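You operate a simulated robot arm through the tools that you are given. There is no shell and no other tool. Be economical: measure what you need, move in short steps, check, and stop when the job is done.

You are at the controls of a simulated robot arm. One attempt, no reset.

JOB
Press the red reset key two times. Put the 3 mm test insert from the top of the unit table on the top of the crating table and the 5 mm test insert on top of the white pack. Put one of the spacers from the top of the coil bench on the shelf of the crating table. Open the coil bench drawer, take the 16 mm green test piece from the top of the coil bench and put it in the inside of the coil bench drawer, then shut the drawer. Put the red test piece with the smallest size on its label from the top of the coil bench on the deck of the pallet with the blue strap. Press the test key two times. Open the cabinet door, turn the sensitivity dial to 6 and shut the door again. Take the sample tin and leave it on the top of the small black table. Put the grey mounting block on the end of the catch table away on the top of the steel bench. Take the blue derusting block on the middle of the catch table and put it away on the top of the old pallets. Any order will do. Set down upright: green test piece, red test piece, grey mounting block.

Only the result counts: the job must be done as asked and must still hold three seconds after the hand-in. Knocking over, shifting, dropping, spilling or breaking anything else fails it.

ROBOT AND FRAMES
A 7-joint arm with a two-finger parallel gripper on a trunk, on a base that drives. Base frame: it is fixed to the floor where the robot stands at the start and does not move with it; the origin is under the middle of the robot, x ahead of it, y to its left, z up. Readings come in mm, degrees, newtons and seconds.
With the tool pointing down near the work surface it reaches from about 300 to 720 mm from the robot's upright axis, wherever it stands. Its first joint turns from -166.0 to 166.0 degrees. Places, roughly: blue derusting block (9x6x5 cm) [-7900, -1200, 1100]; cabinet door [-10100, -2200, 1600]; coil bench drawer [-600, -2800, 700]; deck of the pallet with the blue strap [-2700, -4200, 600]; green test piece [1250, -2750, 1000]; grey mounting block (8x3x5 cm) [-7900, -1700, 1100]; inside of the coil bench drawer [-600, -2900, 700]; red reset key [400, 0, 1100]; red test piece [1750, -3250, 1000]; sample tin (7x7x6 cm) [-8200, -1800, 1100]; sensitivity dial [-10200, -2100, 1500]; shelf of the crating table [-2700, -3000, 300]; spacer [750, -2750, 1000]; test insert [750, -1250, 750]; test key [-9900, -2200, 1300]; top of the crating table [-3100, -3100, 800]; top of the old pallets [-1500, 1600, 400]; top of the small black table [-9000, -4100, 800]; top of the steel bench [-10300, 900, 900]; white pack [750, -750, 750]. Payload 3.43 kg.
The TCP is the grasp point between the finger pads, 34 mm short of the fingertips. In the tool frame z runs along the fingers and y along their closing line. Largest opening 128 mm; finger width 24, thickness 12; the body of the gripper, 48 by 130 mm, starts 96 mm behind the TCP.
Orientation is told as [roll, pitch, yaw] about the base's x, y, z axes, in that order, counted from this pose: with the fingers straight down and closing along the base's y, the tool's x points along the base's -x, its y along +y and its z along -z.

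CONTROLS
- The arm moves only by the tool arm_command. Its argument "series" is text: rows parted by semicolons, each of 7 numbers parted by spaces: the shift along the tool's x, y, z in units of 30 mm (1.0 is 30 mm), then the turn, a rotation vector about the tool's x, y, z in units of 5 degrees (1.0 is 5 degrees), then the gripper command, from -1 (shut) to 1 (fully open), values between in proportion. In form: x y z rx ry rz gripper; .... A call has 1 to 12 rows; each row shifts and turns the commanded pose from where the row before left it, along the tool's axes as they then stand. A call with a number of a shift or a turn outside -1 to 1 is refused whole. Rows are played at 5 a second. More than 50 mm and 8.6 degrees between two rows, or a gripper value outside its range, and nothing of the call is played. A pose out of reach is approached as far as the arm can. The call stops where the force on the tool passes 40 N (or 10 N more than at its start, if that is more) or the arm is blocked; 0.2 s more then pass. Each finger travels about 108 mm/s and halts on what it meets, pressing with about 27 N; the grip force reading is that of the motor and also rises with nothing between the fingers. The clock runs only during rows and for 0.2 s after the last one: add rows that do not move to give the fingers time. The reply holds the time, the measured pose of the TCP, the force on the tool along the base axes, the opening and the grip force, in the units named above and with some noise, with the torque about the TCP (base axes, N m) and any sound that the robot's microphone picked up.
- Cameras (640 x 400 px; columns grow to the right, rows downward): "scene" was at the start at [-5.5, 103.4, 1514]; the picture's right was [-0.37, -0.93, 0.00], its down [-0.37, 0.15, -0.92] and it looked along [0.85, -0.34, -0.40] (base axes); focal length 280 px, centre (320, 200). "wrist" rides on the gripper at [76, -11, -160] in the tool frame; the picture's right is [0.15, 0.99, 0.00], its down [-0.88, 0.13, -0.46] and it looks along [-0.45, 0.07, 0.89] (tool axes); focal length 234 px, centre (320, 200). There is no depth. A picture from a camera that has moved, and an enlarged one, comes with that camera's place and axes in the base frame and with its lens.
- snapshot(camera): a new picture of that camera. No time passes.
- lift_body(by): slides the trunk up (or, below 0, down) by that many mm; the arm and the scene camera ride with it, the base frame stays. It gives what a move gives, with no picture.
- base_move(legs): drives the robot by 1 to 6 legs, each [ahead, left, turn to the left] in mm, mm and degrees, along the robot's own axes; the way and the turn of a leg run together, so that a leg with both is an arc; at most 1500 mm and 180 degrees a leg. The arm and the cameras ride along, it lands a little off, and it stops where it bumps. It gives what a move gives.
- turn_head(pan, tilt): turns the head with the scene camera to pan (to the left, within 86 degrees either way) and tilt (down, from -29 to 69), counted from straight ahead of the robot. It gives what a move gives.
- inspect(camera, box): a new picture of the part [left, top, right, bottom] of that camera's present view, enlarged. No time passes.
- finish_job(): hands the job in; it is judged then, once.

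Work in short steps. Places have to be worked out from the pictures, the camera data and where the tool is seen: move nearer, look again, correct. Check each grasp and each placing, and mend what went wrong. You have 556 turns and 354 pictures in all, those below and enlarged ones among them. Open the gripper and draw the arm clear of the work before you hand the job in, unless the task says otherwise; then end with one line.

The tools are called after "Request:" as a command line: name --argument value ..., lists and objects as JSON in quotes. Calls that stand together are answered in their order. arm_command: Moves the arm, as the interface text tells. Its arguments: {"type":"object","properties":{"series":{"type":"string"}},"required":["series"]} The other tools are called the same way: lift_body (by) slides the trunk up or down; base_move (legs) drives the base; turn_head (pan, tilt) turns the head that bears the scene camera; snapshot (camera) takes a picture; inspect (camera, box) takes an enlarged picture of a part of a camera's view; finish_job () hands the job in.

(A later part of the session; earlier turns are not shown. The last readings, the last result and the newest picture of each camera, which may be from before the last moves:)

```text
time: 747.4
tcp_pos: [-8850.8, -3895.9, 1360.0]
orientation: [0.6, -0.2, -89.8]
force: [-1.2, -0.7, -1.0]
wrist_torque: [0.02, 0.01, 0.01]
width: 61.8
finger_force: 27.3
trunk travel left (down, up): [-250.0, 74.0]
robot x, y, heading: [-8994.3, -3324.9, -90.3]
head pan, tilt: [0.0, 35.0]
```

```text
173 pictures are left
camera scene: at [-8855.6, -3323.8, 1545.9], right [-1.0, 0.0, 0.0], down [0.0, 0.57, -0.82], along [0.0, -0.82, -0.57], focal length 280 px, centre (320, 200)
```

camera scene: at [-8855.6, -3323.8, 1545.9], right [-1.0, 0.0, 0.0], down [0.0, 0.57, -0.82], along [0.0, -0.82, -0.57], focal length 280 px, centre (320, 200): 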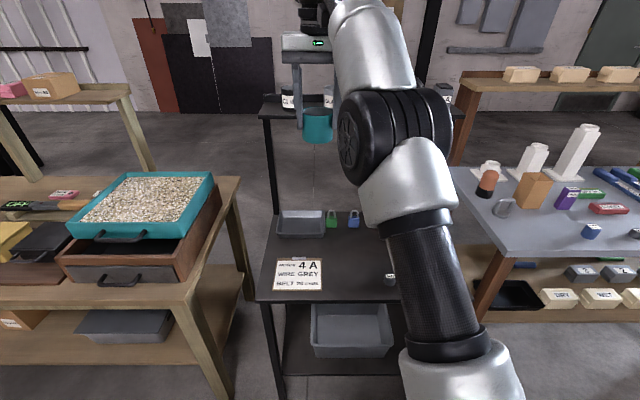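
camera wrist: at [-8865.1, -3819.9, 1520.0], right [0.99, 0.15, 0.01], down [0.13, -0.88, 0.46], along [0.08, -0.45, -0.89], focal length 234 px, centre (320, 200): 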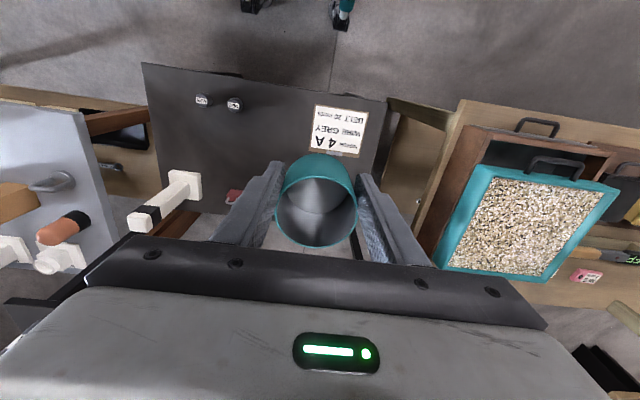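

Target spot (-8967, -4001) is clear. I move over it, lower the trunk, then the arm.

Request:
arm_command --series "-0.7 -0.7 0 0 0 0 -1; -0.7 -0.7 0 0 0 0 -1; -0.7 -0.7 0 0 0 0 -1; -0.7 -0.9 0 0 0 0 -1; -0.7 -0.9 0 0 0 0 -1; 0 0 0 0 0 0 -1"

Request:
lift_body --by -230

Request:
arm_command --series "0 0 1 0 0 0 -1; 0 0 1 0 0 0 -1; 0 0 1 0 0 0 -1; 0 0 1 0 0 0 -1; 0 0 0 0 0 0 -1"

Request:
snapshot --camera "wrist"

Request:
snapshot --camera "scene"

```text
time: 748.8
tcp_pos: [-8900.9, -3920.0, 1345.2]
orientation: [0.7, -0.4, -89.9]
force: [-0.2, -1.3, -0.9]
wrist_torque: [0.01, 0.01, 0.0]
width: 61.9
finger_force: 27.2
out of reach, approached as far as the arm can: row 1, 2, 3, 4, 5
trunk travel left (down, up): [-250.0, 74.0]
robot x, y, heading: [-8994.5, -3322.0, -90.2]
head pan, tilt: [0.0, 35.0]
```

```text
time: 751.2
tcp_pos: [-8900.8, -3919.6, 1114.1]
orientation: [0.6, -0.4, -89.8]
force: [0.6, -0.3, -1.3]
wrist_torque: [0.02, -0.01, 0.02]
width: 61.6
finger_force: 26.8
trunk travel left (down, up): [-20.0, 304.0]
robot x, y, heading: [-8993.8, -3324.3, -90.3]
head pan, tilt: [0.0, 35.0]
```

```text
time: 752.5
tcp_pos: [-8898.1, -3920.0, 995.0]
orientation: [0.6, -0.4, -89.8]
force: [1.3, -1.4, -0.3]
wrist_torque: [0.03, 0.0, 0.0]
width: 61.2
finger_force: 27.1
trunk travel left (down, up): [-20.0, 304.0]
robot x, y, heading: [-8995.3, -3326.3, -90.0]
head pan, tilt: [0.0, 35.0]
```

```text
172 pictures are left
camera wrist: at [-8911.9, -3843.6, 1154.2], right [0.99, 0.15, 0.01], down [0.13, -0.88, 0.46], along [0.08, -0.46, -0.89], focal length 234 px, centre (320, 200)
```

wrist: 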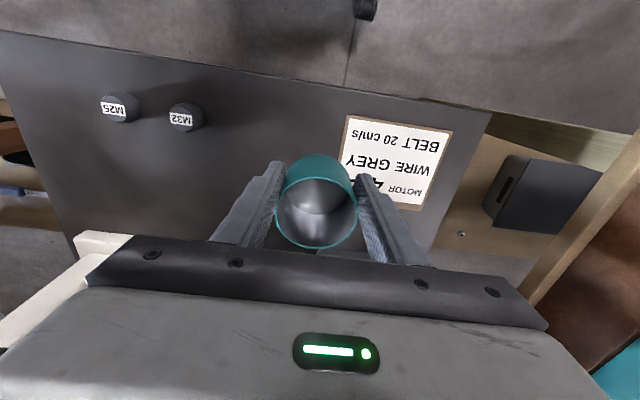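

```text
171 pictures are left
camera scene: at [-8855.6, -3323.6, 1316.0], right [-1.0, 0.0, 0.0], down [0.0, 0.57, -0.82], along [0.0, -0.82, -0.57], focal length 280 px, centre (320, 200)
```

scene: 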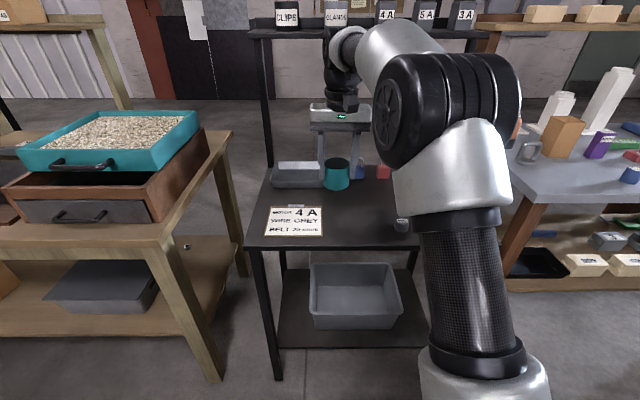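

Now within reach at this height, I shift to the target and lower onto the table.

Request:
arm_command --series "-0.67 -0.64 0 0 0 0 -1; -0.67 -0.64 0 0 0 0 -1; -0.67 -0.64 0 0 0 0 -1; -0.67 -0.64 0 0 0 0 -1; 0 0 1 0 0 0 -1; 0 0 1 0 0 0 -1; 0 0 0.8 0 0 0 -1; 0 0 0.3 0 0 0 -1; 0 0 0.2 0 0 0 -1; 0 0 0.2 0 0 0 -1; 0 0 0.2 0 0 0 -1; 0 0 0 0 0 0 -1"

Request:
snapshot --camera "wrist"

Request:
inspect --camera "scene" --box '[240, 80, 440, 250]'

```text
time: 755.0
tcp_pos: [-8973.4, -3997.6, 883.3]
orientation: [0.6, -0.4, -89.9]
force: [0.3, 0.1, -1.1]
wrist_torque: [-0.02, 0.01, 0.01]
width: 60.7
finger_force: 26.8
out of reach, approached as far as the arm can: row 4
trunk travel left (down, up): [-20.0, 304.0]
robot x, y, heading: [-8993.7, -3323.5, -90.1]
head pan, tilt: [0.0, 35.0]
```

```text
170 pictures are left
camera wrist: at [-8987.8, -3921.3, 1042.9], right [0.99, 0.15, 0.01], down [0.13, -0.88, 0.46], along [0.08, -0.46, -0.89], focal length 234 px, centre (320, 200)
```

wrist: 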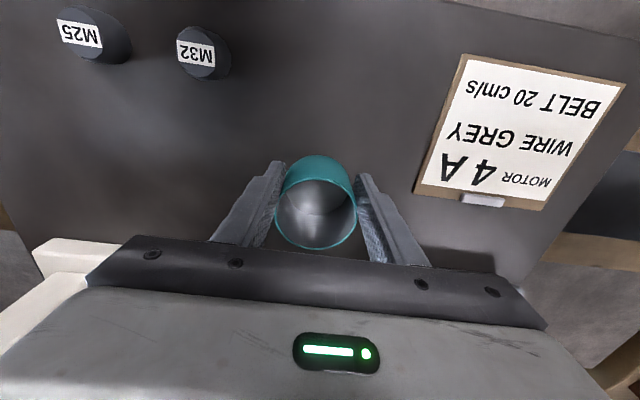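

```text
2.35 times, centred on (340, 165) of scene
camera zoom: at [-8855.6, -3323.6, 1316.0], right [-1.0, 0.0, 0.0], down [0.0, 0.57, -0.82], along [0.0, -0.82, -0.57], focal length 659 px, centre (273, 282)
```

zoom: 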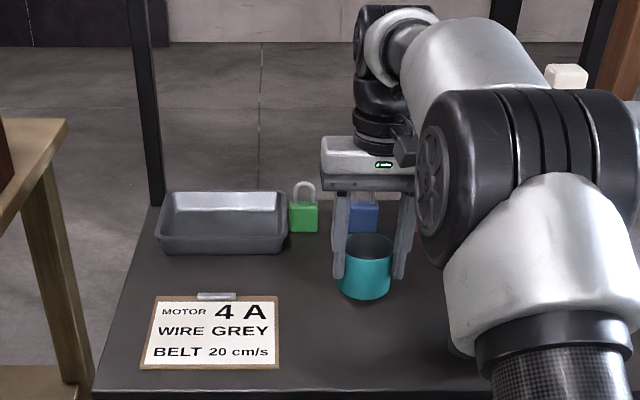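

Clear spot. I keep lowering in small steps.

Request:
arm_command --series "0 0 0.3 0 0 0 -1; 0 0 0.2 0 0 0 -1; 0 0 0.15 0 0 0 -1; 0 0 0.15 0 0 0 -1; 0 0 0.15 0 0 0 -1; 0 0 0 0 0 0 -1"

```text
time: 756.5
tcp_pos: [-8973.6, -3996.1, 859.5]
orientation: [0.7, -0.6, -89.8]
force: [2.3, 8.1, 22.7]
wrist_torque: [-0.16, 0.31, -0.06]
width: 60.1
finger_force: 27.4
trunk travel left (down, up): [-20.0, 304.0]
robot x, y, heading: [-8996.8, -3326.9, -90.2]
head pan, tilt: [0.0, 35.0]
```

Contact. Release and lift.

Request:
arm_command --series "0 0 -0.05 0 0 0 0; 0 0 0 0 0 0 0.1; 0 0 0 0 0 0 0.3; 0 0 0 0 0 0 0.5; 0 0 0 0 0 0 0.5; 0 0 -1 0 0 0 0.5; 0 0 -1 0 0 0 0.5; 0 0 -1 0 0 0 0.5; 0 0 -1 0 0 0 0.5; 0 0 -1 0 0 0 0.5; 0 0 -1 0 0 0 0.5; 0 0 0 0 0 0 0.5"

Request:
snapshot --camera "wrist"

Request:
inspect --camera "scene" --box '[240, 80, 440, 250]'

```text
time: 759.0
tcp_pos: [-8978.4, -3975.7, 1026.2]
orientation: [0.7, -0.3, -89.9]
force: [0.4, -0.2, -0.1]
wrist_torque: [0.0, 0.02, -0.01]
width: 96.0
finger_force: 0.1
out of reach, approached as far as the arm can: row 10, 11
trunk travel left (down, up): [-20.0, 304.0]
robot x, y, heading: [-8996.1, -3323.7, -90.4]
head pan, tilt: [0.0, 35.0]
```

```text
168 pictures are left
camera wrist: at [-8992.7, -3900.2, 1185.5], right [0.99, 0.15, 0.01], down [0.13, -0.88, 0.46], along [0.08, -0.46, -0.89], focal length 234 px, centre (320, 200)
```

wrist: 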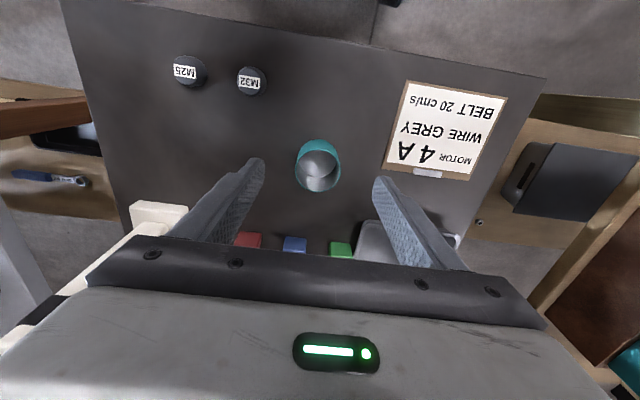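

```text
2.35 times, centred on (340, 165) of scene
camera zoom: at [-8855.6, -3323.5, 1315.9], right [-1.0, 0.0, 0.0], down [0.0, 0.57, -0.82], along [0.0, -0.82, -0.57], focal length 659 px, centre (273, 282)
```

zoom: 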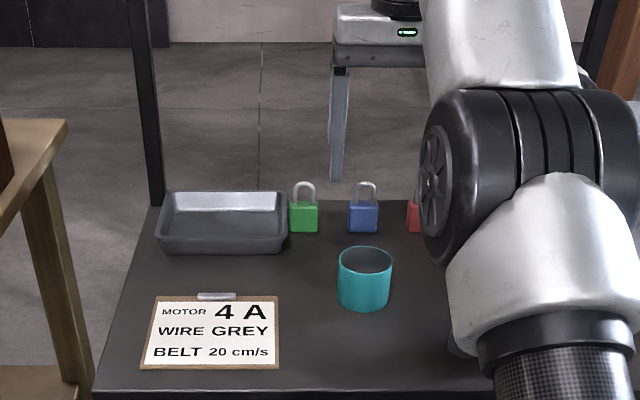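

The tin stands on the black table. I raise up, retract, and drive to the east side of the catch table.

Request:
arm_command --series "1 0 0 0 0 0 0; 1 0 0 0 0 0 0; 1 0 0 0 0 0 0; 1 0 0 0 0 0 0; 1 0 -0.5 0 0 0 0; 0 0 -1 0 0 0 0; 0 0 -1 0 0 0 0; 0 0 -1 0 0 0 0; 0 0 0 0 0 0 0"

Request:
lift_body --by 230

Request:
base_move --legs '[[-350, 0, 0], [0, 0, -90], [-850, 0, 0], [-850, 0, 0], [0, -1250, 0]]'

Request:
snapshot --camera "scene"

```text
time: 761.0
tcp_pos: [-8980.4, -3823.3, 1131.4]
orientation: [0.6, -0.4, -89.8]
force: [1.7, -0.4, -0.3]
wrist_torque: [0.0, -0.02, -0.01]
width: 64.3
finger_force: 0.1
trunk travel left (down, up): [-20.0, 304.0]
robot x, y, heading: [-8989.3, -3322.0, -90.3]
head pan, tilt: [0.0, 35.0]
```

```text
time: 763.5
tcp_pos: [-8980.0, -3823.3, 1360.7]
orientation: [0.6, -0.4, -89.8]
force: [0.9, -0.2, 0.2]
wrist_torque: [0.02, -0.02, 0.04]
width: 64.0
finger_force: 0.0
trunk travel left (down, up): [-250.0, 74.0]
robot x, y, heading: [-8992.8, -3320.5, -90.5]
head pan, tilt: [0.0, 35.0]
```

```text
time: 789.7
tcp_pos: [-7803.8, -1735.0, 1360.7]
orientation: [0.6, -0.4, -178.6]
force: [0.1, -0.1, -0.2]
wrist_torque: [-0.01, -0.02, -0.01]
width: 63.9
finger_force: 0.1
trunk travel left (down, up): [-250.0, 74.0]
robot x, y, heading: [-7304.9, -1708.3, -178.6]
head pan, tilt: [0.0, 35.0]
```

```text
166 pictures are left
camera scene: at [-7299.9, -1850.8, 1546.0], right [-0.02, 1.0, 0.0], down [0.57, 0.01, -0.82], along [-0.82, -0.02, -0.57], focal length 280 px, centre (320, 200)
```

scene: 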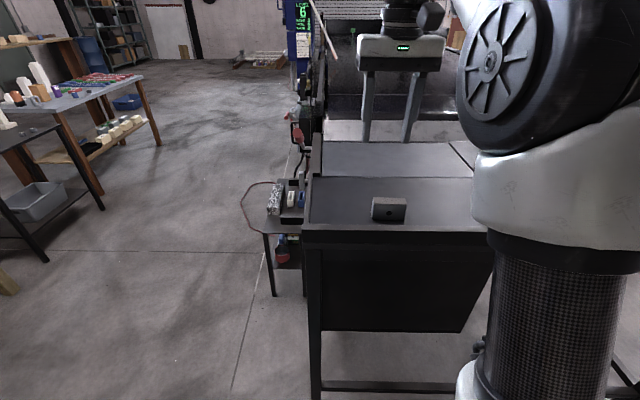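

The grey block is at about (-7860, -1700). I move above it and look with the wrist camera.

Request:
arm_command --series "-0.95 -0.6 0 0 0 0 0.7; -0.95 -0.6 0 0 0 0 0.7; 0 0 1 0 0 0 0.7; 0 0 1 0 0 0 0.7; 0 0 1 0 0 0 0.7; 0 0 0 0 0 0 0.7"

Request:
snapshot --camera "wrist"

Request:
snapshot --camera "scene"

```text
time: 791.1
tcp_pos: [-7862.9, -1703.3, 1269.5]
orientation: [0.6, -0.4, -178.4]
force: [0.1, -0.9, 0.1]
wrist_torque: [-0.03, 0.01, -0.03]
width: 108.8
finger_force: 0.1
trunk travel left (down, up): [-250.0, 74.0]
robot x, y, heading: [-7302.3, -1708.0, -179.0]
head pan, tilt: [0.0, 35.0]
```

```text
165 pictures are left
camera wrist: at [-7786.7, -1688.6, 1429.3], right [0.17, -0.98, 0.01], down [-0.87, -0.15, 0.46], along [-0.45, -0.09, -0.89], focal length 234 px, centre (320, 200)
```

wrist: 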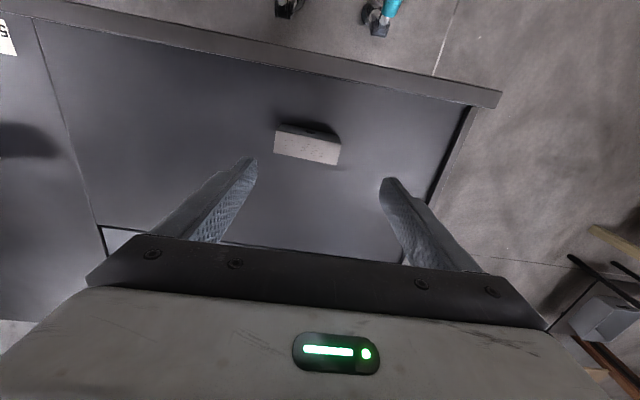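

```text
164 pictures are left
camera scene: at [-7300.0, -1850.9, 1546.0], right [-0.02, 1.0, 0.0], down [0.57, 0.01, -0.82], along [-0.82, -0.02, -0.57], focal length 280 px, centre (320, 200)
```

scene: 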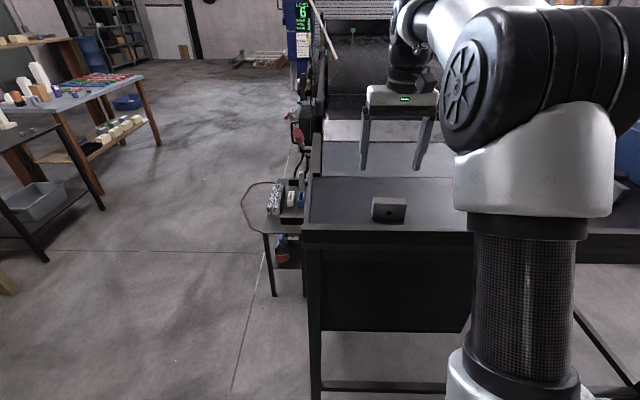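

The block's long side lies along the closing axis; centre ≈ (-7858, -1692). I adjust, lower and grip it by its ends.

Request:
arm_command --series "0.15 -0.37 0 0 0 0 0.7; 0 0 1 0 0 0 0.7; 0 0 1 0 0 0 0.7; 0 0 1 0 0 0 0.7; 0 0 0.75 0 0 0 0.7; 0 0 0 0 0 0 0.7"

Request:
snapshot --camera "wrist"

```text
time: 792.5
tcp_pos: [-7859.7, -1691.5, 1155.2]
orientation: [0.6, -0.4, -178.3]
force: [0.1, -0.4, -0.4]
wrist_torque: [0.02, 0.02, -0.01]
width: 108.7
finger_force: 0.0
trunk travel left (down, up): [-250.0, 74.0]
robot x, y, heading: [-7303.5, -1707.1, -178.9]
head pan, tilt: [0.0, 35.0]
```

```text
163 pictures are left
camera wrist: at [-7783.5, -1676.1, 1315.7], right [0.17, -0.98, 0.01], down [-0.87, -0.15, 0.46], along [-0.45, -0.09, -0.89], focal length 234 px, centre (320, 200)
```

wrist: 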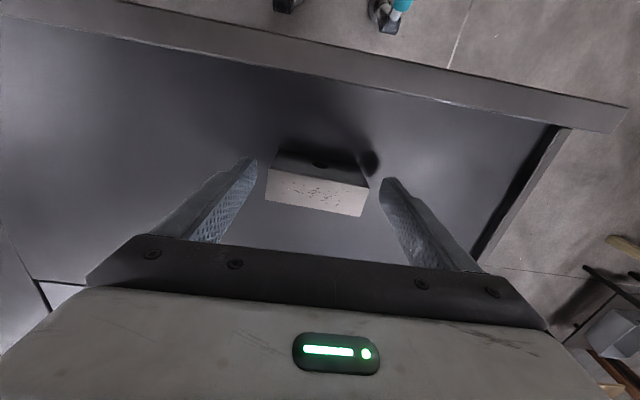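

Good. Small correction and close.

Request:
arm_command --series "0.13 0 0 0 0 0 0.7; 0 0 0 0 0 0 0.3; 0 0 0 0 0 0 0; 0 0 0 0 0 0 -0.5; 0 0 0 0 0 0 -1; 0 0 0 0 0 0 -1; 0 0 -1 0 0 0 -1; 0 0 -1 0 0 0 -1; 0 0 0 0 0 0 -1"

Request:
snapshot --camera "wrist"

```text
time: 794.5
tcp_pos: [-7855.5, -1690.1, 1217.8]
orientation: [0.6, -0.3, -178.5]
force: [0.4, 0.3, -3.4]
wrist_torque: [0.02, -0.02, -0.02]
width: 80.8
finger_force: 26.9
trunk travel left (down, up): [-250.0, 74.0]
robot x, y, heading: [-7303.2, -1710.3, -179.1]
head pan, tilt: [0.0, 35.0]
```

```text
162 pictures are left
camera wrist: at [-7779.3, -1676.3, 1377.2], right [0.17, -0.98, 0.01], down [-0.87, -0.15, 0.46], along [-0.45, -0.09, -0.89], focal length 234 px, centre (320, 200)
```

wrist: 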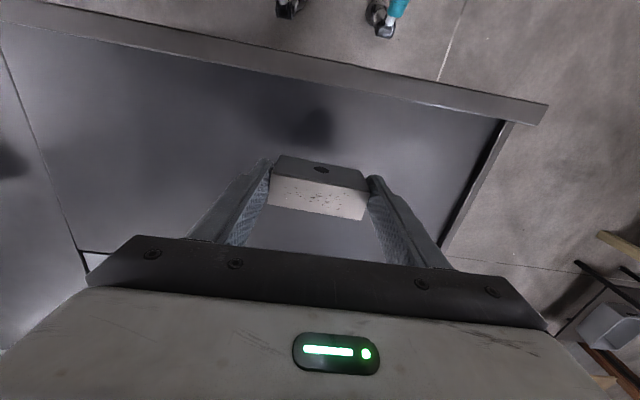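

Block held (81 mm). I raise it and drive north along the east side, then look for the steel bench.

Request:
arm_command --series "0 0 -1 0 0 0 -1; 0 0 -1 0 0 0 -1; 0 0 -1 0 0 0 -1; 0 0 -1 0 0 0 -1; 1 0 0 0 0 0 -1; 1 0 0 0 0 0 -1; 0 0 0 0 0 0 -1"

Request:
base_move --legs '[[-150, 0, -1], [0, -1400, 0]]'

Request:
turn_head --pan -15 --tilt 10

Request:
snapshot --camera "scene"

Request:
turn_head --pan -75 --tilt 15

Request:
snapshot --camera "scene"

```text
time: 796.1
tcp_pos: [-7794.9, -1687.0, 1337.0]
orientation: [0.6, -0.4, -178.6]
force: [-0.1, 0.1, -3.6]
wrist_torque: [-0.01, 0.02, -0.06]
width: 80.4
finger_force: 27.2
trunk travel left (down, up): [-250.0, 74.0]
robot x, y, heading: [-7300.2, -1705.7, -178.4]
head pan, tilt: [0.0, 35.0]
```

```text
time: 810.9
tcp_pos: [-7645.9, -257.8, 1337.7]
orientation: [0.6, -0.2, -179.5]
force: [0.1, -0.6, -3.9]
wrist_torque: [0.0, -0.04, -0.01]
width: 80.0
finger_force: 27.0
trunk travel left (down, up): [-250.0, 74.0]
robot x, y, heading: [-7155.3, -292.8, -179.8]
head pan, tilt: [0.0, 35.0]
```

```text
time: 811.8
tcp_pos: [-7646.1, -259.2, 1336.5]
orientation: [0.5, -0.3, -179.5]
force: [0.7, 0.7, -3.5]
wrist_torque: [-0.03, -0.01, -0.03]
width: 80.0
finger_force: 26.3
trunk travel left (down, up): [-250.0, 74.0]
robot x, y, heading: [-7155.3, -289.3, -179.7]
head pan, tilt: [-15.0, 10.0]
```

```text
161 pictures are left
camera scene: at [-7156.4, -407.9, 1586.0], right [0.26, 0.97, 0.0], down [0.17, -0.04, -0.98], along [-0.95, 0.25, -0.17], focal length 280 px, centre (320, 200)
```

scene: 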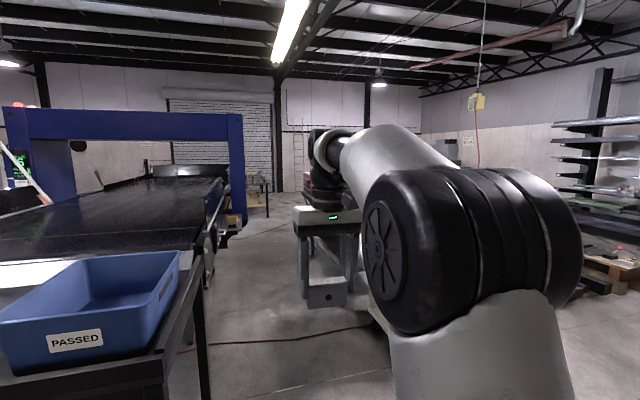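

```text
time: 813.0
tcp_pos: [-7645.6, -259.4, 1336.7]
orientation: [0.6, -0.3, -179.4]
force: [0.3, 0.7, -3.5]
wrist_torque: [0.02, -0.04, -0.01]
width: 79.9
finger_force: 27.4
trunk travel left (down, up): [-250.0, 74.0]
robot x, y, heading: [-7155.5, -288.0, -179.8]
head pan, tilt: [-75.0, 15.0]
```

```text
160 pictures are left
camera scene: at [-7091.0, -341.6, 1578.0], right [0.97, 0.26, 0.0], down [0.07, -0.25, -0.97], along [-0.25, 0.93, -0.26], focal length 280 px, centre (320, 200)
```

scene: 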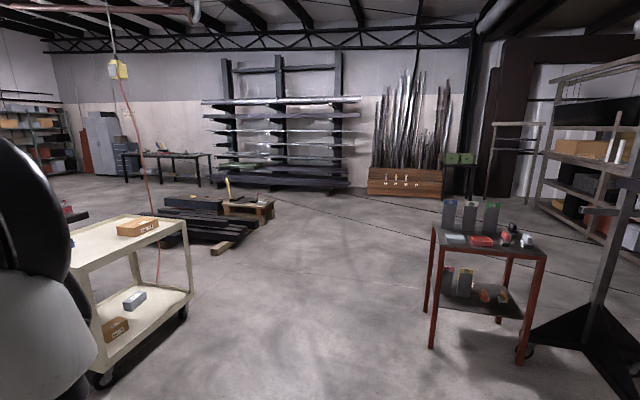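

The corridor north of the machine is open. I drive west along it and look for the bench.

Request:
base_move --legs '[[0, -230, 0], [1400, 0, 0]]'

Request:
turn_head --pan 10 --tilt 12

Request:
snapshot --camera "scene"

Request:
turn_head --pan -60 --tilt 15

Request:
snapshot --camera "scene"

```text
time: 822.4
tcp_pos: [-9024.0, -24.0, 1337.1]
orientation: [0.6, -0.3, -179.8]
force: [-1.1, -0.2, -3.5]
wrist_torque: [0.0, -0.02, 0.03]
width: 79.8
finger_force: 26.8
trunk travel left (down, up): [-250.0, 74.0]
robot x, y, heading: [-8538.1, -57.2, 179.6]
head pan, tilt: [-75.0, 15.0]
```

```text
time: 824.0
tcp_pos: [-9024.6, -22.9, 1336.7]
orientation: [0.6, -0.3, -179.7]
force: [0.3, -0.1, -2.9]
wrist_torque: [0.01, -0.01, -0.02]
width: 79.8
finger_force: 27.1
trunk travel left (down, up): [-250.0, 74.0]
robot x, y, heading: [-8532.9, -55.8, 179.9]
head pan, tilt: [10.0, 12.0]
```

```text
159 pictures are left
camera scene: at [-8537.9, -214.7, 1582.8], right [-0.17, 0.99, 0.0], down [0.2, 0.04, -0.98], along [-0.96, -0.17, -0.21], focal length 280 px, centre (320, 200)
```

scene: 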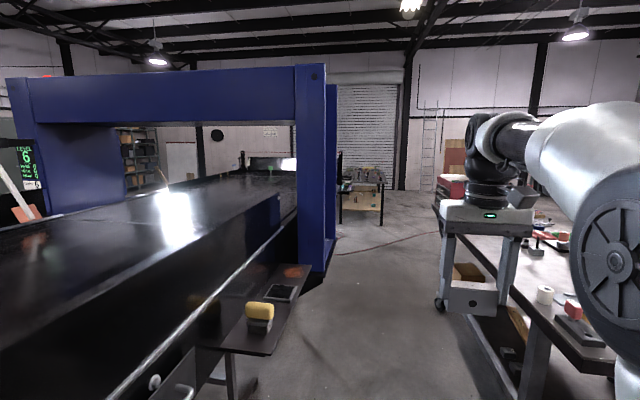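

```text
time: 825.4
tcp_pos: [-9024.3, -24.0, 1337.0]
orientation: [0.6, -0.2, -179.7]
force: [-0.5, 0.0, -2.7]
wrist_torque: [-0.02, -0.05, -0.02]
width: 79.8
finger_force: 27.1
trunk travel left (down, up): [-250.0, 74.0]
robot x, y, heading: [-8530.3, -54.3, 179.6]
head pan, tilt: [-60.0, 15.0]
```

```text
158 pictures are left
camera scene: at [-8492.6, -117.8, 1578.0], right [0.87, 0.5, 0.0], down [0.13, -0.22, -0.97], along [-0.48, 0.84, -0.26], focal length 280 px, centre (320, 200)
```

scene: 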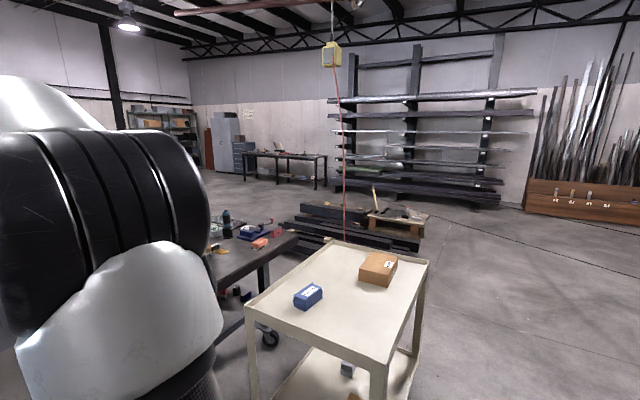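

The steel bench is ahead on the right (south edge y≈450). I turn here to face north and sidestep west along the corridor.

Request:
base_move --legs '[[0, 0, -89.6], [0, 700, 0], [0, 700, 0]]'

Request:
turn_head --pan 10 --tilt 35

Request:
snapshot --camera "scene"

Request:
snapshot --camera "wrist"

```text
time: 843.3
tcp_pos: [-9935.9, 395.0, 1337.1]
orientation: [0.6, -0.3, 91.7]
force: [0.4, -0.7, -3.5]
wrist_torque: [-0.02, 0.02, -0.01]
width: 79.3
finger_force: 26.8
trunk travel left (down, up): [-250.0, 74.0]
robot x, y, heading: [-9952.7, -95.1, 91.4]
head pan, tilt: [-60.0, 15.0]
```

```text
time: 844.8
tcp_pos: [-9934.9, 395.1, 1337.8]
orientation: [0.6, -0.3, 91.7]
force: [0.1, -0.2, -3.4]
wrist_torque: [-0.03, 0.01, -0.03]
width: 79.7
finger_force: 27.5
trunk travel left (down, up): [-250.0, 74.0]
robot x, y, heading: [-9952.0, -96.8, 91.4]
head pan, tilt: [10.0, 35.0]
```

```text
157 pictures are left
camera scene: at [-10110.7, -104.7, 1546.0], right [0.98, 0.2, 0.0], down [0.11, -0.56, -0.82], along [-0.16, 0.8, -0.57], focal length 280 px, centre (320, 200)
```

scene: 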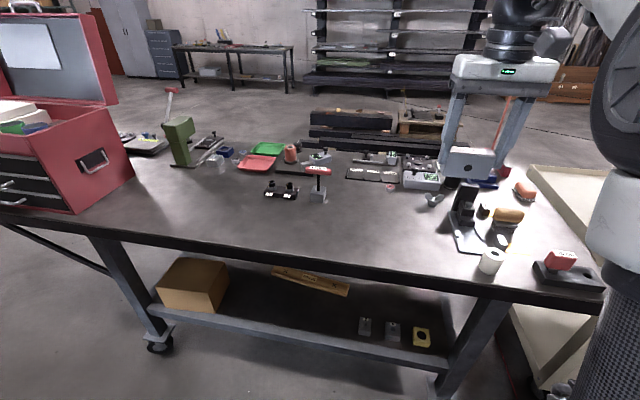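

```text
156 pictures are left
camera wrist: at [-9919.7, 318.8, 1496.8], right [-0.98, -0.18, 0.01], down [-0.15, 0.87, 0.46], along [-0.09, 0.45, -0.89], focal length 234 px, centre (320, 200)
```

wrist: 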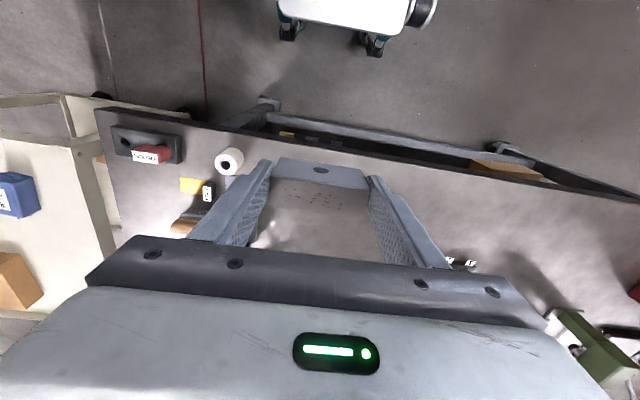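

The bench has a large clear area at its front, around (-10080, 600). I move closer and over that spot.

Request:
base_move --legs '[[120, 110, -1.4]]'

Request:
arm_command --series "-0.8 0 0.5 0 0 0 -1; -0.8 0 1 0 0 0 -1; -0.8 0 1 0 0 0 -1; 0 0 1 0 0 0 -1; 0 0 1 0 0 0 -1; 0 0 1 0 0 0 -1; 0 0 1 0 0 0 -1; 0 0 1 0 0 0 -1; 0 0 0 0 0 0 -1"

Request:
snapshot --camera "scene"

Request:
snapshot --camera "wrist"

```text
time: 846.5
tcp_pos: [-10033.4, 513.2, 1337.6]
orientation: [0.6, -0.3, 90.5]
force: [-0.5, 0.6, -2.7]
wrist_torque: [-0.04, -0.04, -0.01]
width: 79.6
finger_force: 27.3
trunk travel left (down, up): [-250.0, 74.0]
robot x, y, heading: [-10068.0, 24.8, 90.1]
head pan, tilt: [10.0, 35.0]
```

```text
time: 848.5
tcp_pos: [-10036.8, 586.3, 1111.7]
orientation: [0.5, -0.3, 90.5]
force: [-1.6, 0.2, -2.6]
wrist_torque: [-0.04, 0.0, -0.02]
width: 79.4
finger_force: 27.1
trunk travel left (down, up): [-250.0, 74.0]
robot x, y, heading: [-10062.8, 26.5, 90.0]
head pan, tilt: [10.0, 35.0]
```

```text
155 pictures are left
camera scene: at [-10222.1, 17.7, 1546.0], right [0.98, 0.17, 0.0], down [0.1, -0.57, -0.82], along [-0.14, 0.81, -0.57], focal length 280 px, centre (320, 200)
```

scene: 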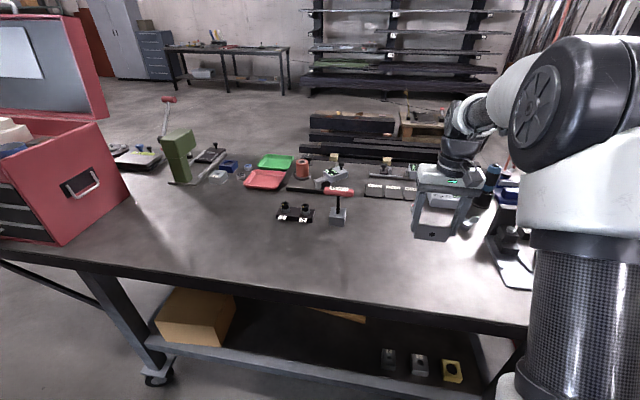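

```text
154 pictures are left
camera wrist: at [-10024.0, 508.7, 1271.6], right [-0.99, -0.15, 0.01], down [-0.13, 0.88, 0.46], along [-0.08, 0.46, -0.89], focal length 234 px, centre (320, 200)
```

wrist: 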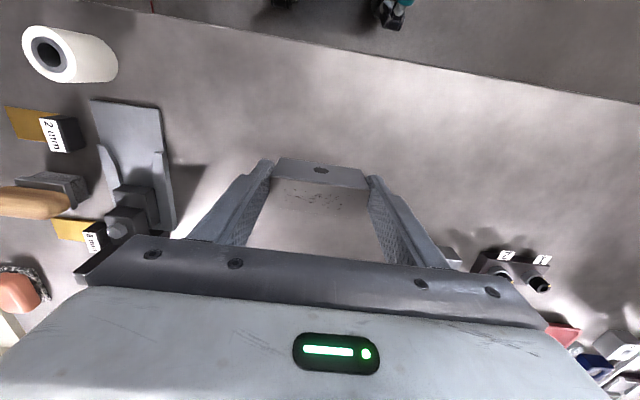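

Clear below. I lower onto the bench.

Request:
arm_command --series "0 0 1 0 0 0 -1; 0 0 1 0 0 0 -1; 0 0 1 0 0 0 -1; 0 0 1 0 0 0 -1; 0 0 0.5 0 0 0 -1; 0 0 0.2 0 0 0 -1; 0 0 0.2 0 0 0 -1; 0 0 0.2 0 0 0 -1; 0 0 0.15 0 0 0 -1; 0 0 0.15 0 0 0 -1; 0 0 0 0 0 0 -1"

```text
time: 850.4
tcp_pos: [-10039.1, 589.5, 964.3]
orientation: [0.5, -0.9, 90.4]
force: [-0.6, -4.6, 16.0]
wrist_torque: [-0.33, -0.24, -0.05]
width: 79.6
finger_force: 26.5
trunk travel left (down, up): [-250.0, 74.0]
robot x, y, heading: [-10066.7, 19.0, 89.9]
head pan, tilt: [10.0, 35.0]
stopped in row 9: the force on the tool passed its limit at 44 N (the readings are from after the stop); the commanded pose is now the measured one
```

Contact at z 964. I ease off, release and lift.

Request:
arm_command --series "0 0 -0.03 0 0 0 -1; 0 0 0 0 0 0 0.3; 0 0 0 0 0 0 0.45; 0 0 0 0 0 0 0.6; 0 0 0 0 0 0 0.6; 0 0 -1 0 0 0 0.6; 0 0 -1 0 0 0 0.6; 0 0 -1 0 0 0 0.6; 0 0 -1 0 0 0 0.6; 0 0 -1 0 0 0 0.6; 0 0 -1 0 0 0 0.6; 0 0 0 0 0 0 0.6"

Request:
snapshot --camera "wrist"

Request:
inspect --camera "scene" --box '[340, 130, 520, 300]'

```text
time: 853.0
tcp_pos: [-10036.0, 588.3, 1141.4]
orientation: [0.5, -0.7, 90.5]
force: [-0.2, -0.5, 0.8]
wrist_torque: [0.0, 0.0, -0.01]
width: 102.5
finger_force: 0.1
trunk travel left (down, up): [-250.0, 74.0]
robot x, y, heading: [-10064.1, 23.2, 89.8]
head pan, tilt: [10.0, 35.0]
```

```text
153 pictures are left
camera wrist: at [-10023.6, 510.2, 1302.0], right [-0.99, -0.15, 0.01], down [-0.13, 0.87, 0.47], along [-0.08, 0.46, -0.88], focal length 234 px, centre (320, 200)
```

wrist: 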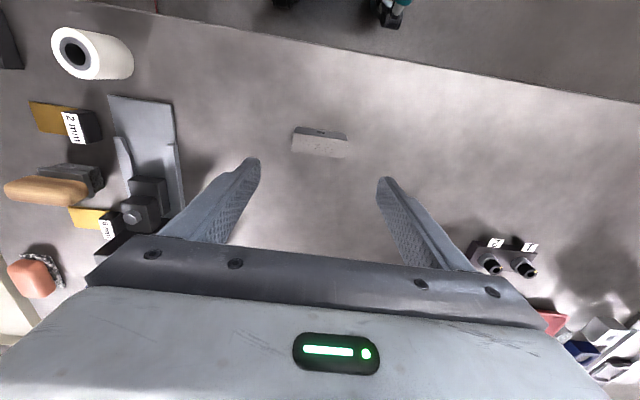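

```text
2.35 times, centred on (430, 215) of scene
camera zoom: at [-10222.1, 17.4, 1546.0], right [0.98, 0.17, 0.0], down [0.1, -0.56, -0.82], along [-0.14, 0.81, -0.57], focal length 659 px, centre (61, 165)
```

zoom: 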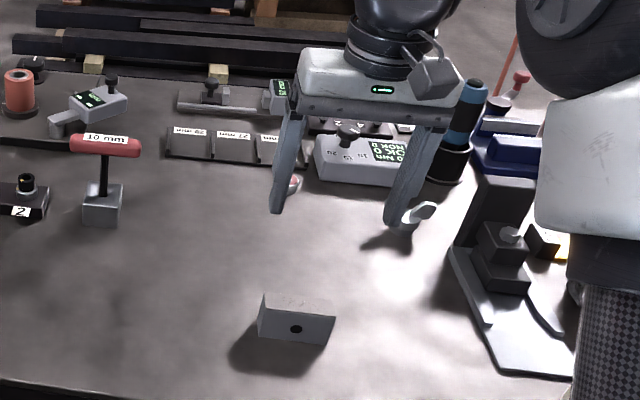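

The grey block stands on the steel bench. I raise the arm and return to the catch table's east side for the blue block.

Request:
arm_command --series "0 0 -1 0 0.15 0 0; 0 0 -1 0 0 0 0; 0 0 -1 0 0 0 0; 0 0 -1 0 0 0 0; 1 0 -1 0 0 0 0; 1 0 -1 0 0 0 0; 1 0 0 0 0 0 0; 0 0 0 0 0 0 0"

Request:
base_move --legs '[[-110, 0, 0], [0, -1450, 0], [0, -1450, 0], [0, 0, 90], [0, 1150, 0]]'

Request:
turn_head --pan 0 --tilt 35

Request:
snapshot --camera "scene"

```text
time: 854.8
tcp_pos: [-10034.2, 496.4, 1324.9]
orientation: [0.6, 0.2, 90.4]
force: [-0.4, 0.6, -0.2]
wrist_torque: [-0.02, 0.0, 0.01]
width: 63.7
finger_force: 0.0
trunk travel left (down, up): [-250.0, 74.0]
robot x, y, heading: [-10063.6, 22.8, 90.2]
head pan, tilt: [10.0, 35.0]
```

```text
time: 898.1
tcp_pos: [-7633.8, -1175.0, 1324.5]
orientation: [0.5, 0.1, -179.9]
force: [-0.2, -0.1, -0.3]
wrist_torque: [0.0, -0.01, 0.01]
width: 64.1
finger_force: 0.0
trunk travel left (down, up): [-250.0, 74.0]
robot x, y, heading: [-7155.4, -1207.6, 179.7]
head pan, tilt: [10.0, 35.0]
```

```text
time: 898.8
tcp_pos: [-7632.0, -1173.4, 1324.9]
orientation: [0.6, 0.1, -179.8]
force: [-0.4, 0.5, -0.2]
wrist_torque: [-0.05, 0.04, -0.03]
width: 64.1
finger_force: 0.1
trunk travel left (down, up): [-250.0, 74.0]
robot x, y, heading: [-7159.6, -1206.2, 179.8]
head pan, tilt: [0.0, 35.0]
```

```text
151 pictures are left
camera scene: at [-7159.9, -1350.2, 1546.0], right [0.0, 1.0, 0.0], down [0.57, 0.0, -0.82], along [-0.82, 0.0, -0.57], focal length 280 px, centre (320, 200)
```

scene: 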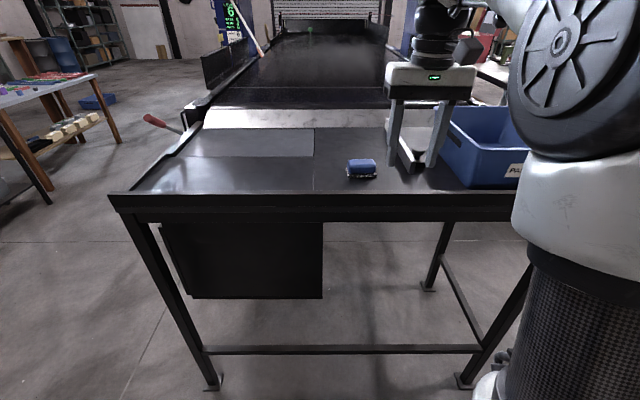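

Blue block at about (-7868, -1230). I move closer and view it from above.

Request:
base_move --legs '[[130, 20, 0]]'

Request:
arm_command --series "-0.9 0.6 0 0 0 0 0.8; -0.9 0.6 0 0 0 0 0.8; -0.9 0 0 0 0 0 0.8; 0 0 1 0 0 0 0.8; 0 0 0 0 0 0 0.8"

Request:
snapshot --camera "wrist"

Request:
inspect --camera "scene" --box '[280, 100, 460, 230]'

```text
time: 900.1
tcp_pos: [-7763.2, -1194.7, 1323.0]
orientation: [0.5, 0.1, -179.8]
force: [-1.1, 0.3, 0.4]
wrist_torque: [0.01, 0.01, 0.0]
width: 63.8
finger_force: 0.1
trunk travel left (down, up): [-250.0, 74.0]
robot x, y, heading: [-7289.3, -1227.6, 179.8]
head pan, tilt: [0.0, 35.0]
```

```text
time: 901.3
tcp_pos: [-7844.1, -1230.4, 1295.4]
orientation: [0.6, 0.0, -179.9]
force: [0.4, 0.4, -0.6]
wrist_torque: [-0.03, -0.05, -0.01]
width: 115.1
finger_force: 0.1
trunk travel left (down, up): [-250.0, 74.0]
robot x, y, heading: [-7290.4, -1226.8, 179.7]
head pan, tilt: [0.0, 35.0]
```

```text
150 pictures are left
camera wrist: at [-7770.2, -1218.2, 1456.0], right [0.15, -0.99, 0.01], down [-0.88, -0.13, 0.46], along [-0.45, -0.08, -0.89], focal length 234 px, centre (320, 200)
```

wrist: 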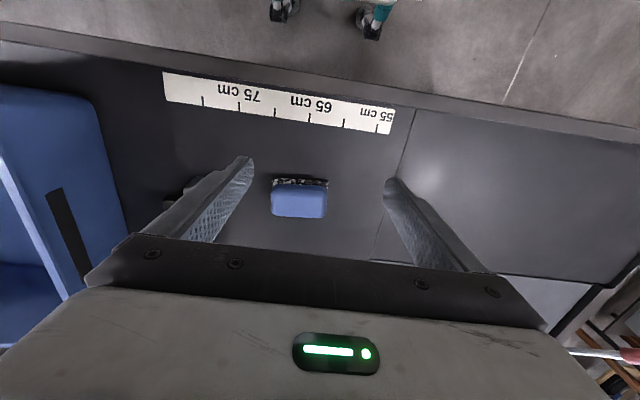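

```text
3.08 times, centred on (370, 165) of scene
camera zoom: at [-7290.5, -1369.5, 1546.0], right [0.01, 1.0, 0.0], down [0.57, 0.0, -0.82], along [-0.82, 0.0, -0.57], focal length 862 px, centre (166, 308)
```

zoom: 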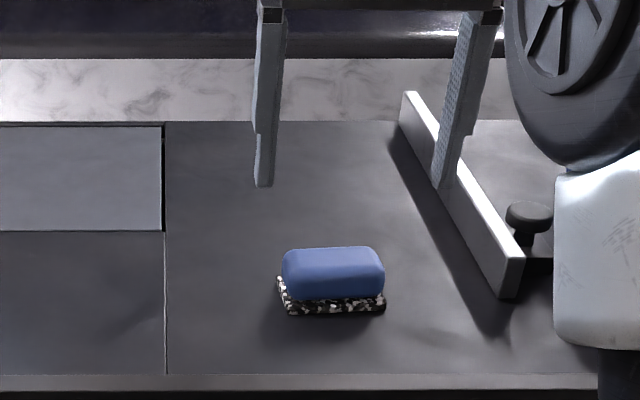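

Blue block centre ≈ (-7928, -1219), top ≈ z 1150. I move above it and recheck before gripping along its 9 cm length.

Request:
arm_command --series "-1 -0.2 0 0 0 0 0.9; -1 -0.2 0 0 0 0 0.9; -0.8 0 0.4 0 0 0 0.9; 0 0 1 0 0 0 0.9; 0 0 1 0 0 0 0.9; 0 0 0 0 0 0 0.9"

Request:
snapshot --camera "wrist"

```text
time: 902.7
tcp_pos: [-7929.0, -1219.5, 1223.3]
orientation: [0.5, 0.1, -179.9]
force: [-0.2, -1.5, -0.3]
wrist_torque: [0.0, -0.03, 0.01]
width: 121.6
finger_force: 0.1
trunk travel left (down, up): [-250.0, 74.0]
robot x, y, heading: [-7294.0, -1224.1, 179.7]
head pan, tilt: [0.0, 35.0]
```

```text
148 pictures are left
camera wrist: at [-7854.1, -1207.8, 1383.3], right [0.15, -0.99, 0.01], down [-0.88, -0.13, 0.46], along [-0.45, -0.08, -0.89], focal length 234 px, centre (320, 200)
```

wrist: 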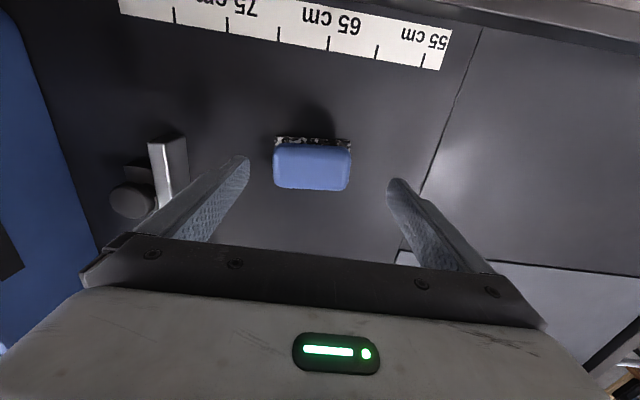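

Centred to within 5 mm. Correct, lower and grip.

Request:
arm_command --series "-0.15 -0.15 0 0 0 0 0.9; 0 0 1 0 0 0 0.9; 0 0 1 0 0 0 0.9; 0 0 0.35 0 0 0 0.9; 0 0 0 0 0 0 0.5; 0 0 0 0 0 0 0; 0 0 0 0 0 0 -1; 0 0 0 0 0 0 -1; 0 0 0 0 0 0 -1"

Request:
snapshot --camera "wrist"

```text
time: 904.7
tcp_pos: [-7930.7, -1216.5, 1151.2]
orientation: [0.6, 0.1, -179.9]
force: [-0.5, 0.0, -0.1]
wrist_torque: [0.03, -0.01, 0.01]
width: 88.7
finger_force: 26.7
trunk travel left (down, up): [-250.0, 74.0]
robot x, y, heading: [-7286.7, -1222.8, 179.7]
head pan, tilt: [0.0, 35.0]
```

```text
147 pictures are left
camera wrist: at [-7857.5, -1203.9, 1311.3], right [0.15, -0.99, 0.01], down [-0.88, -0.13, 0.46], along [-0.45, -0.08, -0.89], focal length 234 px, centre (320, 200)
```

wrist: 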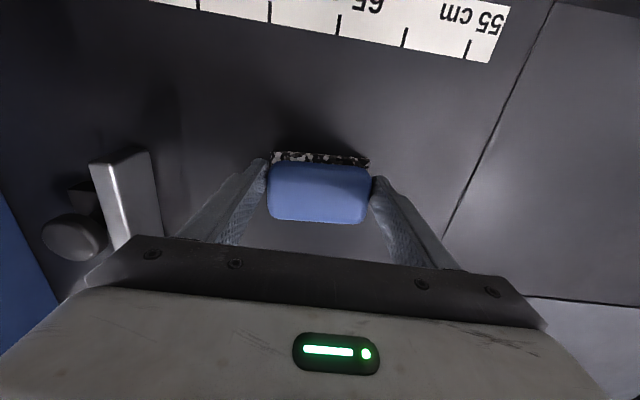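

Held (89 mm). I lift it, back off, turn east and drive along the middle lane toward the old pallets.

Request:
arm_command --series "0 0 -1 0 0 0 -1; 0 0 -1 0 0 0 -1; 0 0 -1 0 0 0 -1; 0 0 -1 0 0 0 -1; 0 0 -1 0 0 0 -1; 1 0 -1 0 0 0 -1; 1 0 0 0 0 0 -1; 1 0 0 0 0 0 -1; 1 0 0 0 0 0 -1; 1 0 0 0 0 0 -1; 0 0 0 0 0 0 -1"

Request:
base_move --legs '[[-200, 0, 0], [0, 700, 0], [0, 0, 180], [1400, 0, 0], [1000, 0, 0]]'

Request:
turn_head --pan 15 --tilt 12

Request:
snapshot --camera "scene"

```text
time: 907.1
tcp_pos: [-7775.4, -1212.4, 1322.2]
orientation: [0.6, 0.2, -179.9]
force: [0.3, 0.5, -1.3]
wrist_torque: [-0.01, 0.0, 0.0]
width: 88.9
finger_force: 27.1
out of reach, approached as far as the arm can: row 5
trunk travel left (down, up): [-250.0, 74.0]
robot x, y, heading: [-7291.1, -1229.0, 179.6]
head pan, tilt: [0.0, 35.0]
```

```text
time: 934.3
tcp_pos: [-4199.7, -2176.5, 1322.7]
orientation: [0.5, 0.1, -3.7]
force: [0.2, -0.1, -0.7]
wrist_torque: [0.01, 0.03, -0.01]
width: 87.6
finger_force: 26.7
trunk travel left (down, up): [-250.0, 74.0]
robot x, y, heading: [-4684.2, -2129.5, -4.1]
head pan, tilt: [0.0, 35.0]
```

```text
time: 935.1
tcp_pos: [-4199.4, -2176.0, 1322.0]
orientation: [0.6, 0.1, -3.7]
force: [-0.1, 0.9, -1.2]
wrist_torque: [-0.02, 0.01, -0.01]
width: 87.0
finger_force: 27.2
trunk travel left (down, up): [-250.0, 74.0]
robot x, y, heading: [-4681.1, -2132.4, -4.0]
head pan, tilt: [15.0, 12.0]
```

```text
146 pictures are left
camera scene: at [-4671.5, -1968.6, 1582.8], right [0.19, -0.98, 0.0], down [-0.2, -0.04, -0.98], along [0.96, 0.18, -0.21], focal length 280 px, centre (320, 200)
```

scene: 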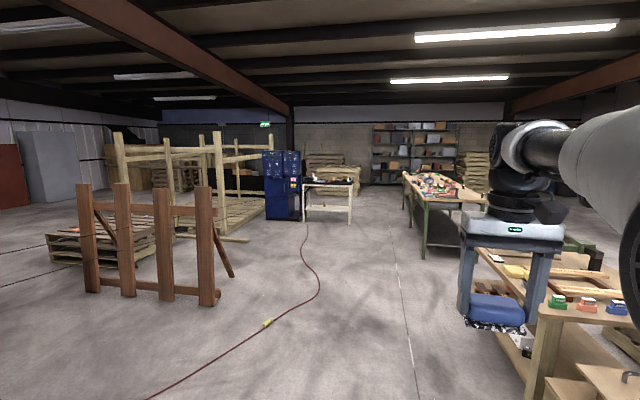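

I see the brown easel (x≈-2460…-1840) and the old pallets beyond it. I go east past it and then north along x≈-1270.

Request:
base_move --legs '[[0, 150, 4], [1400, 0, 0], [1400, 0, 0], [600, 0, 0], [0, 0, 90]]'

Request:
turn_head --pan 0 --tilt 15

Request:
snapshot --camera "scene"

```text
time: 957.3
tcp_pos: [-1276.4, -1468.8, 1319.9]
orientation: [0.6, 0.2, 90.4]
force: [0.4, -0.2, -1.5]
wrist_torque: [-0.03, 0.02, 0.01]
width: 87.4
finger_force: 26.8
trunk travel left (down, up): [-250.0, 74.0]
robot x, y, heading: [-1285.6, -1955.4, 90.3]
head pan, tilt: [15.0, 12.0]
```

```text
time: 958.0
tcp_pos: [-1277.7, -1469.3, 1322.3]
orientation: [0.6, 0.1, 90.5]
force: [0.4, 0.9, -1.4]
wrist_torque: [-0.07, -0.01, -0.01]
width: 87.4
finger_force: 27.0
trunk travel left (down, up): [-250.0, 74.0]
robot x, y, heading: [-1290.5, -1952.4, 90.2]
head pan, tilt: [0.0, 15.0]
```

```text
145 pictures are left
camera scene: at [-1429.0, -1953.6, 1578.0], right [1.0, 0.0, 0.0], down [0.0, -0.26, -0.97], along [0.0, 0.97, -0.26], focal length 280 px, centre (320, 200)
```

scene: 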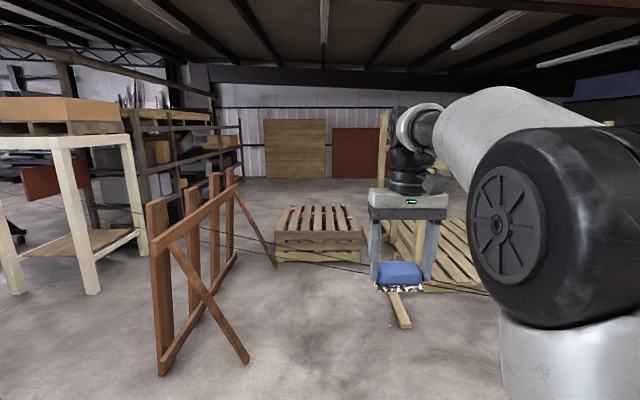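

The old pallets span x -1940…-930, y 1092…2220, top z≈380-400. I drive up to their south side.

Request:
base_move --legs '[[1400, 0, 0], [1130, 0, 0]]'

Request:
turn_head --pan 0 --tilt 45

Request:
snapshot --camera "scene"

Request:
snapshot --camera "wrist"

```text
time: 970.4
tcp_pos: [-1266.6, 1063.4, 1321.9]
orientation: [0.6, 0.1, 90.2]
force: [-0.3, 1.4, -1.8]
wrist_torque: [-0.04, -0.01, -0.02]
width: 87.3
finger_force: 27.3
trunk travel left (down, up): [-250.0, 74.0]
robot x, y, heading: [-1277.6, 578.8, 89.7]
head pan, tilt: [0.0, 15.0]
```

```text
time: 971.4
tcp_pos: [-1266.7, 1063.2, 1322.5]
orientation: [0.5, 0.1, 90.2]
force: [0.5, -0.2, -1.3]
wrist_torque: [0.01, 0.03, 0.02]
width: 87.4
finger_force: 27.2
trunk travel left (down, up): [-250.0, 74.0]
robot x, y, heading: [-1281.9, 582.2, 90.0]
head pan, tilt: [0.0, 45.0]
```

```text
144 pictures are left
camera scene: at [-1422.2, 567.6, 1531.2], right [1.0, 0.0, 0.0], down [0.0, -0.71, -0.71], along [0.0, 0.71, -0.71], focal length 280 px, centre (320, 200)
```

scene: 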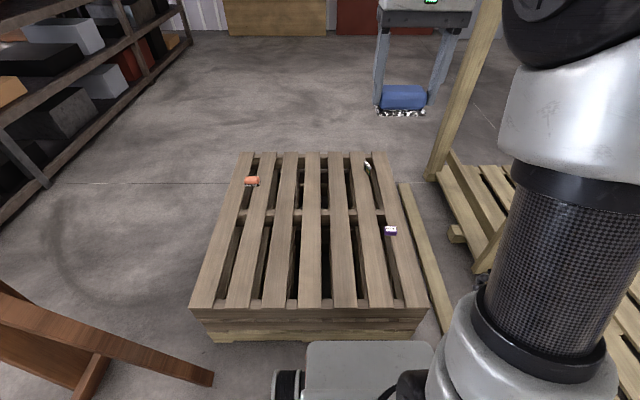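

```text
143 pictures are left
camera wrist: at [-1253.9, 986.7, 1482.1], right [-0.99, -0.15, 0.01], down [-0.13, 0.88, 0.46], along [-0.08, 0.45, -0.89], focal length 234 px, centre (320, 200)
```

wrist: 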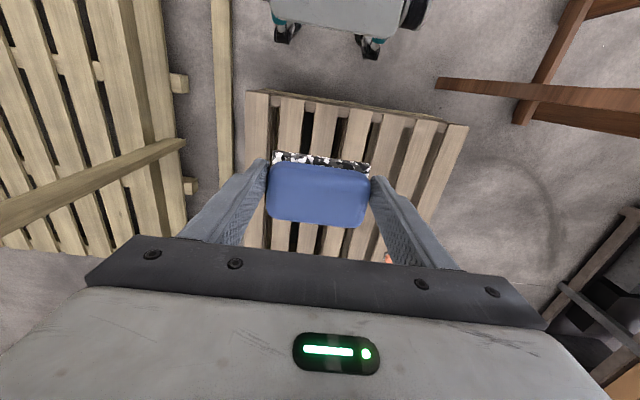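

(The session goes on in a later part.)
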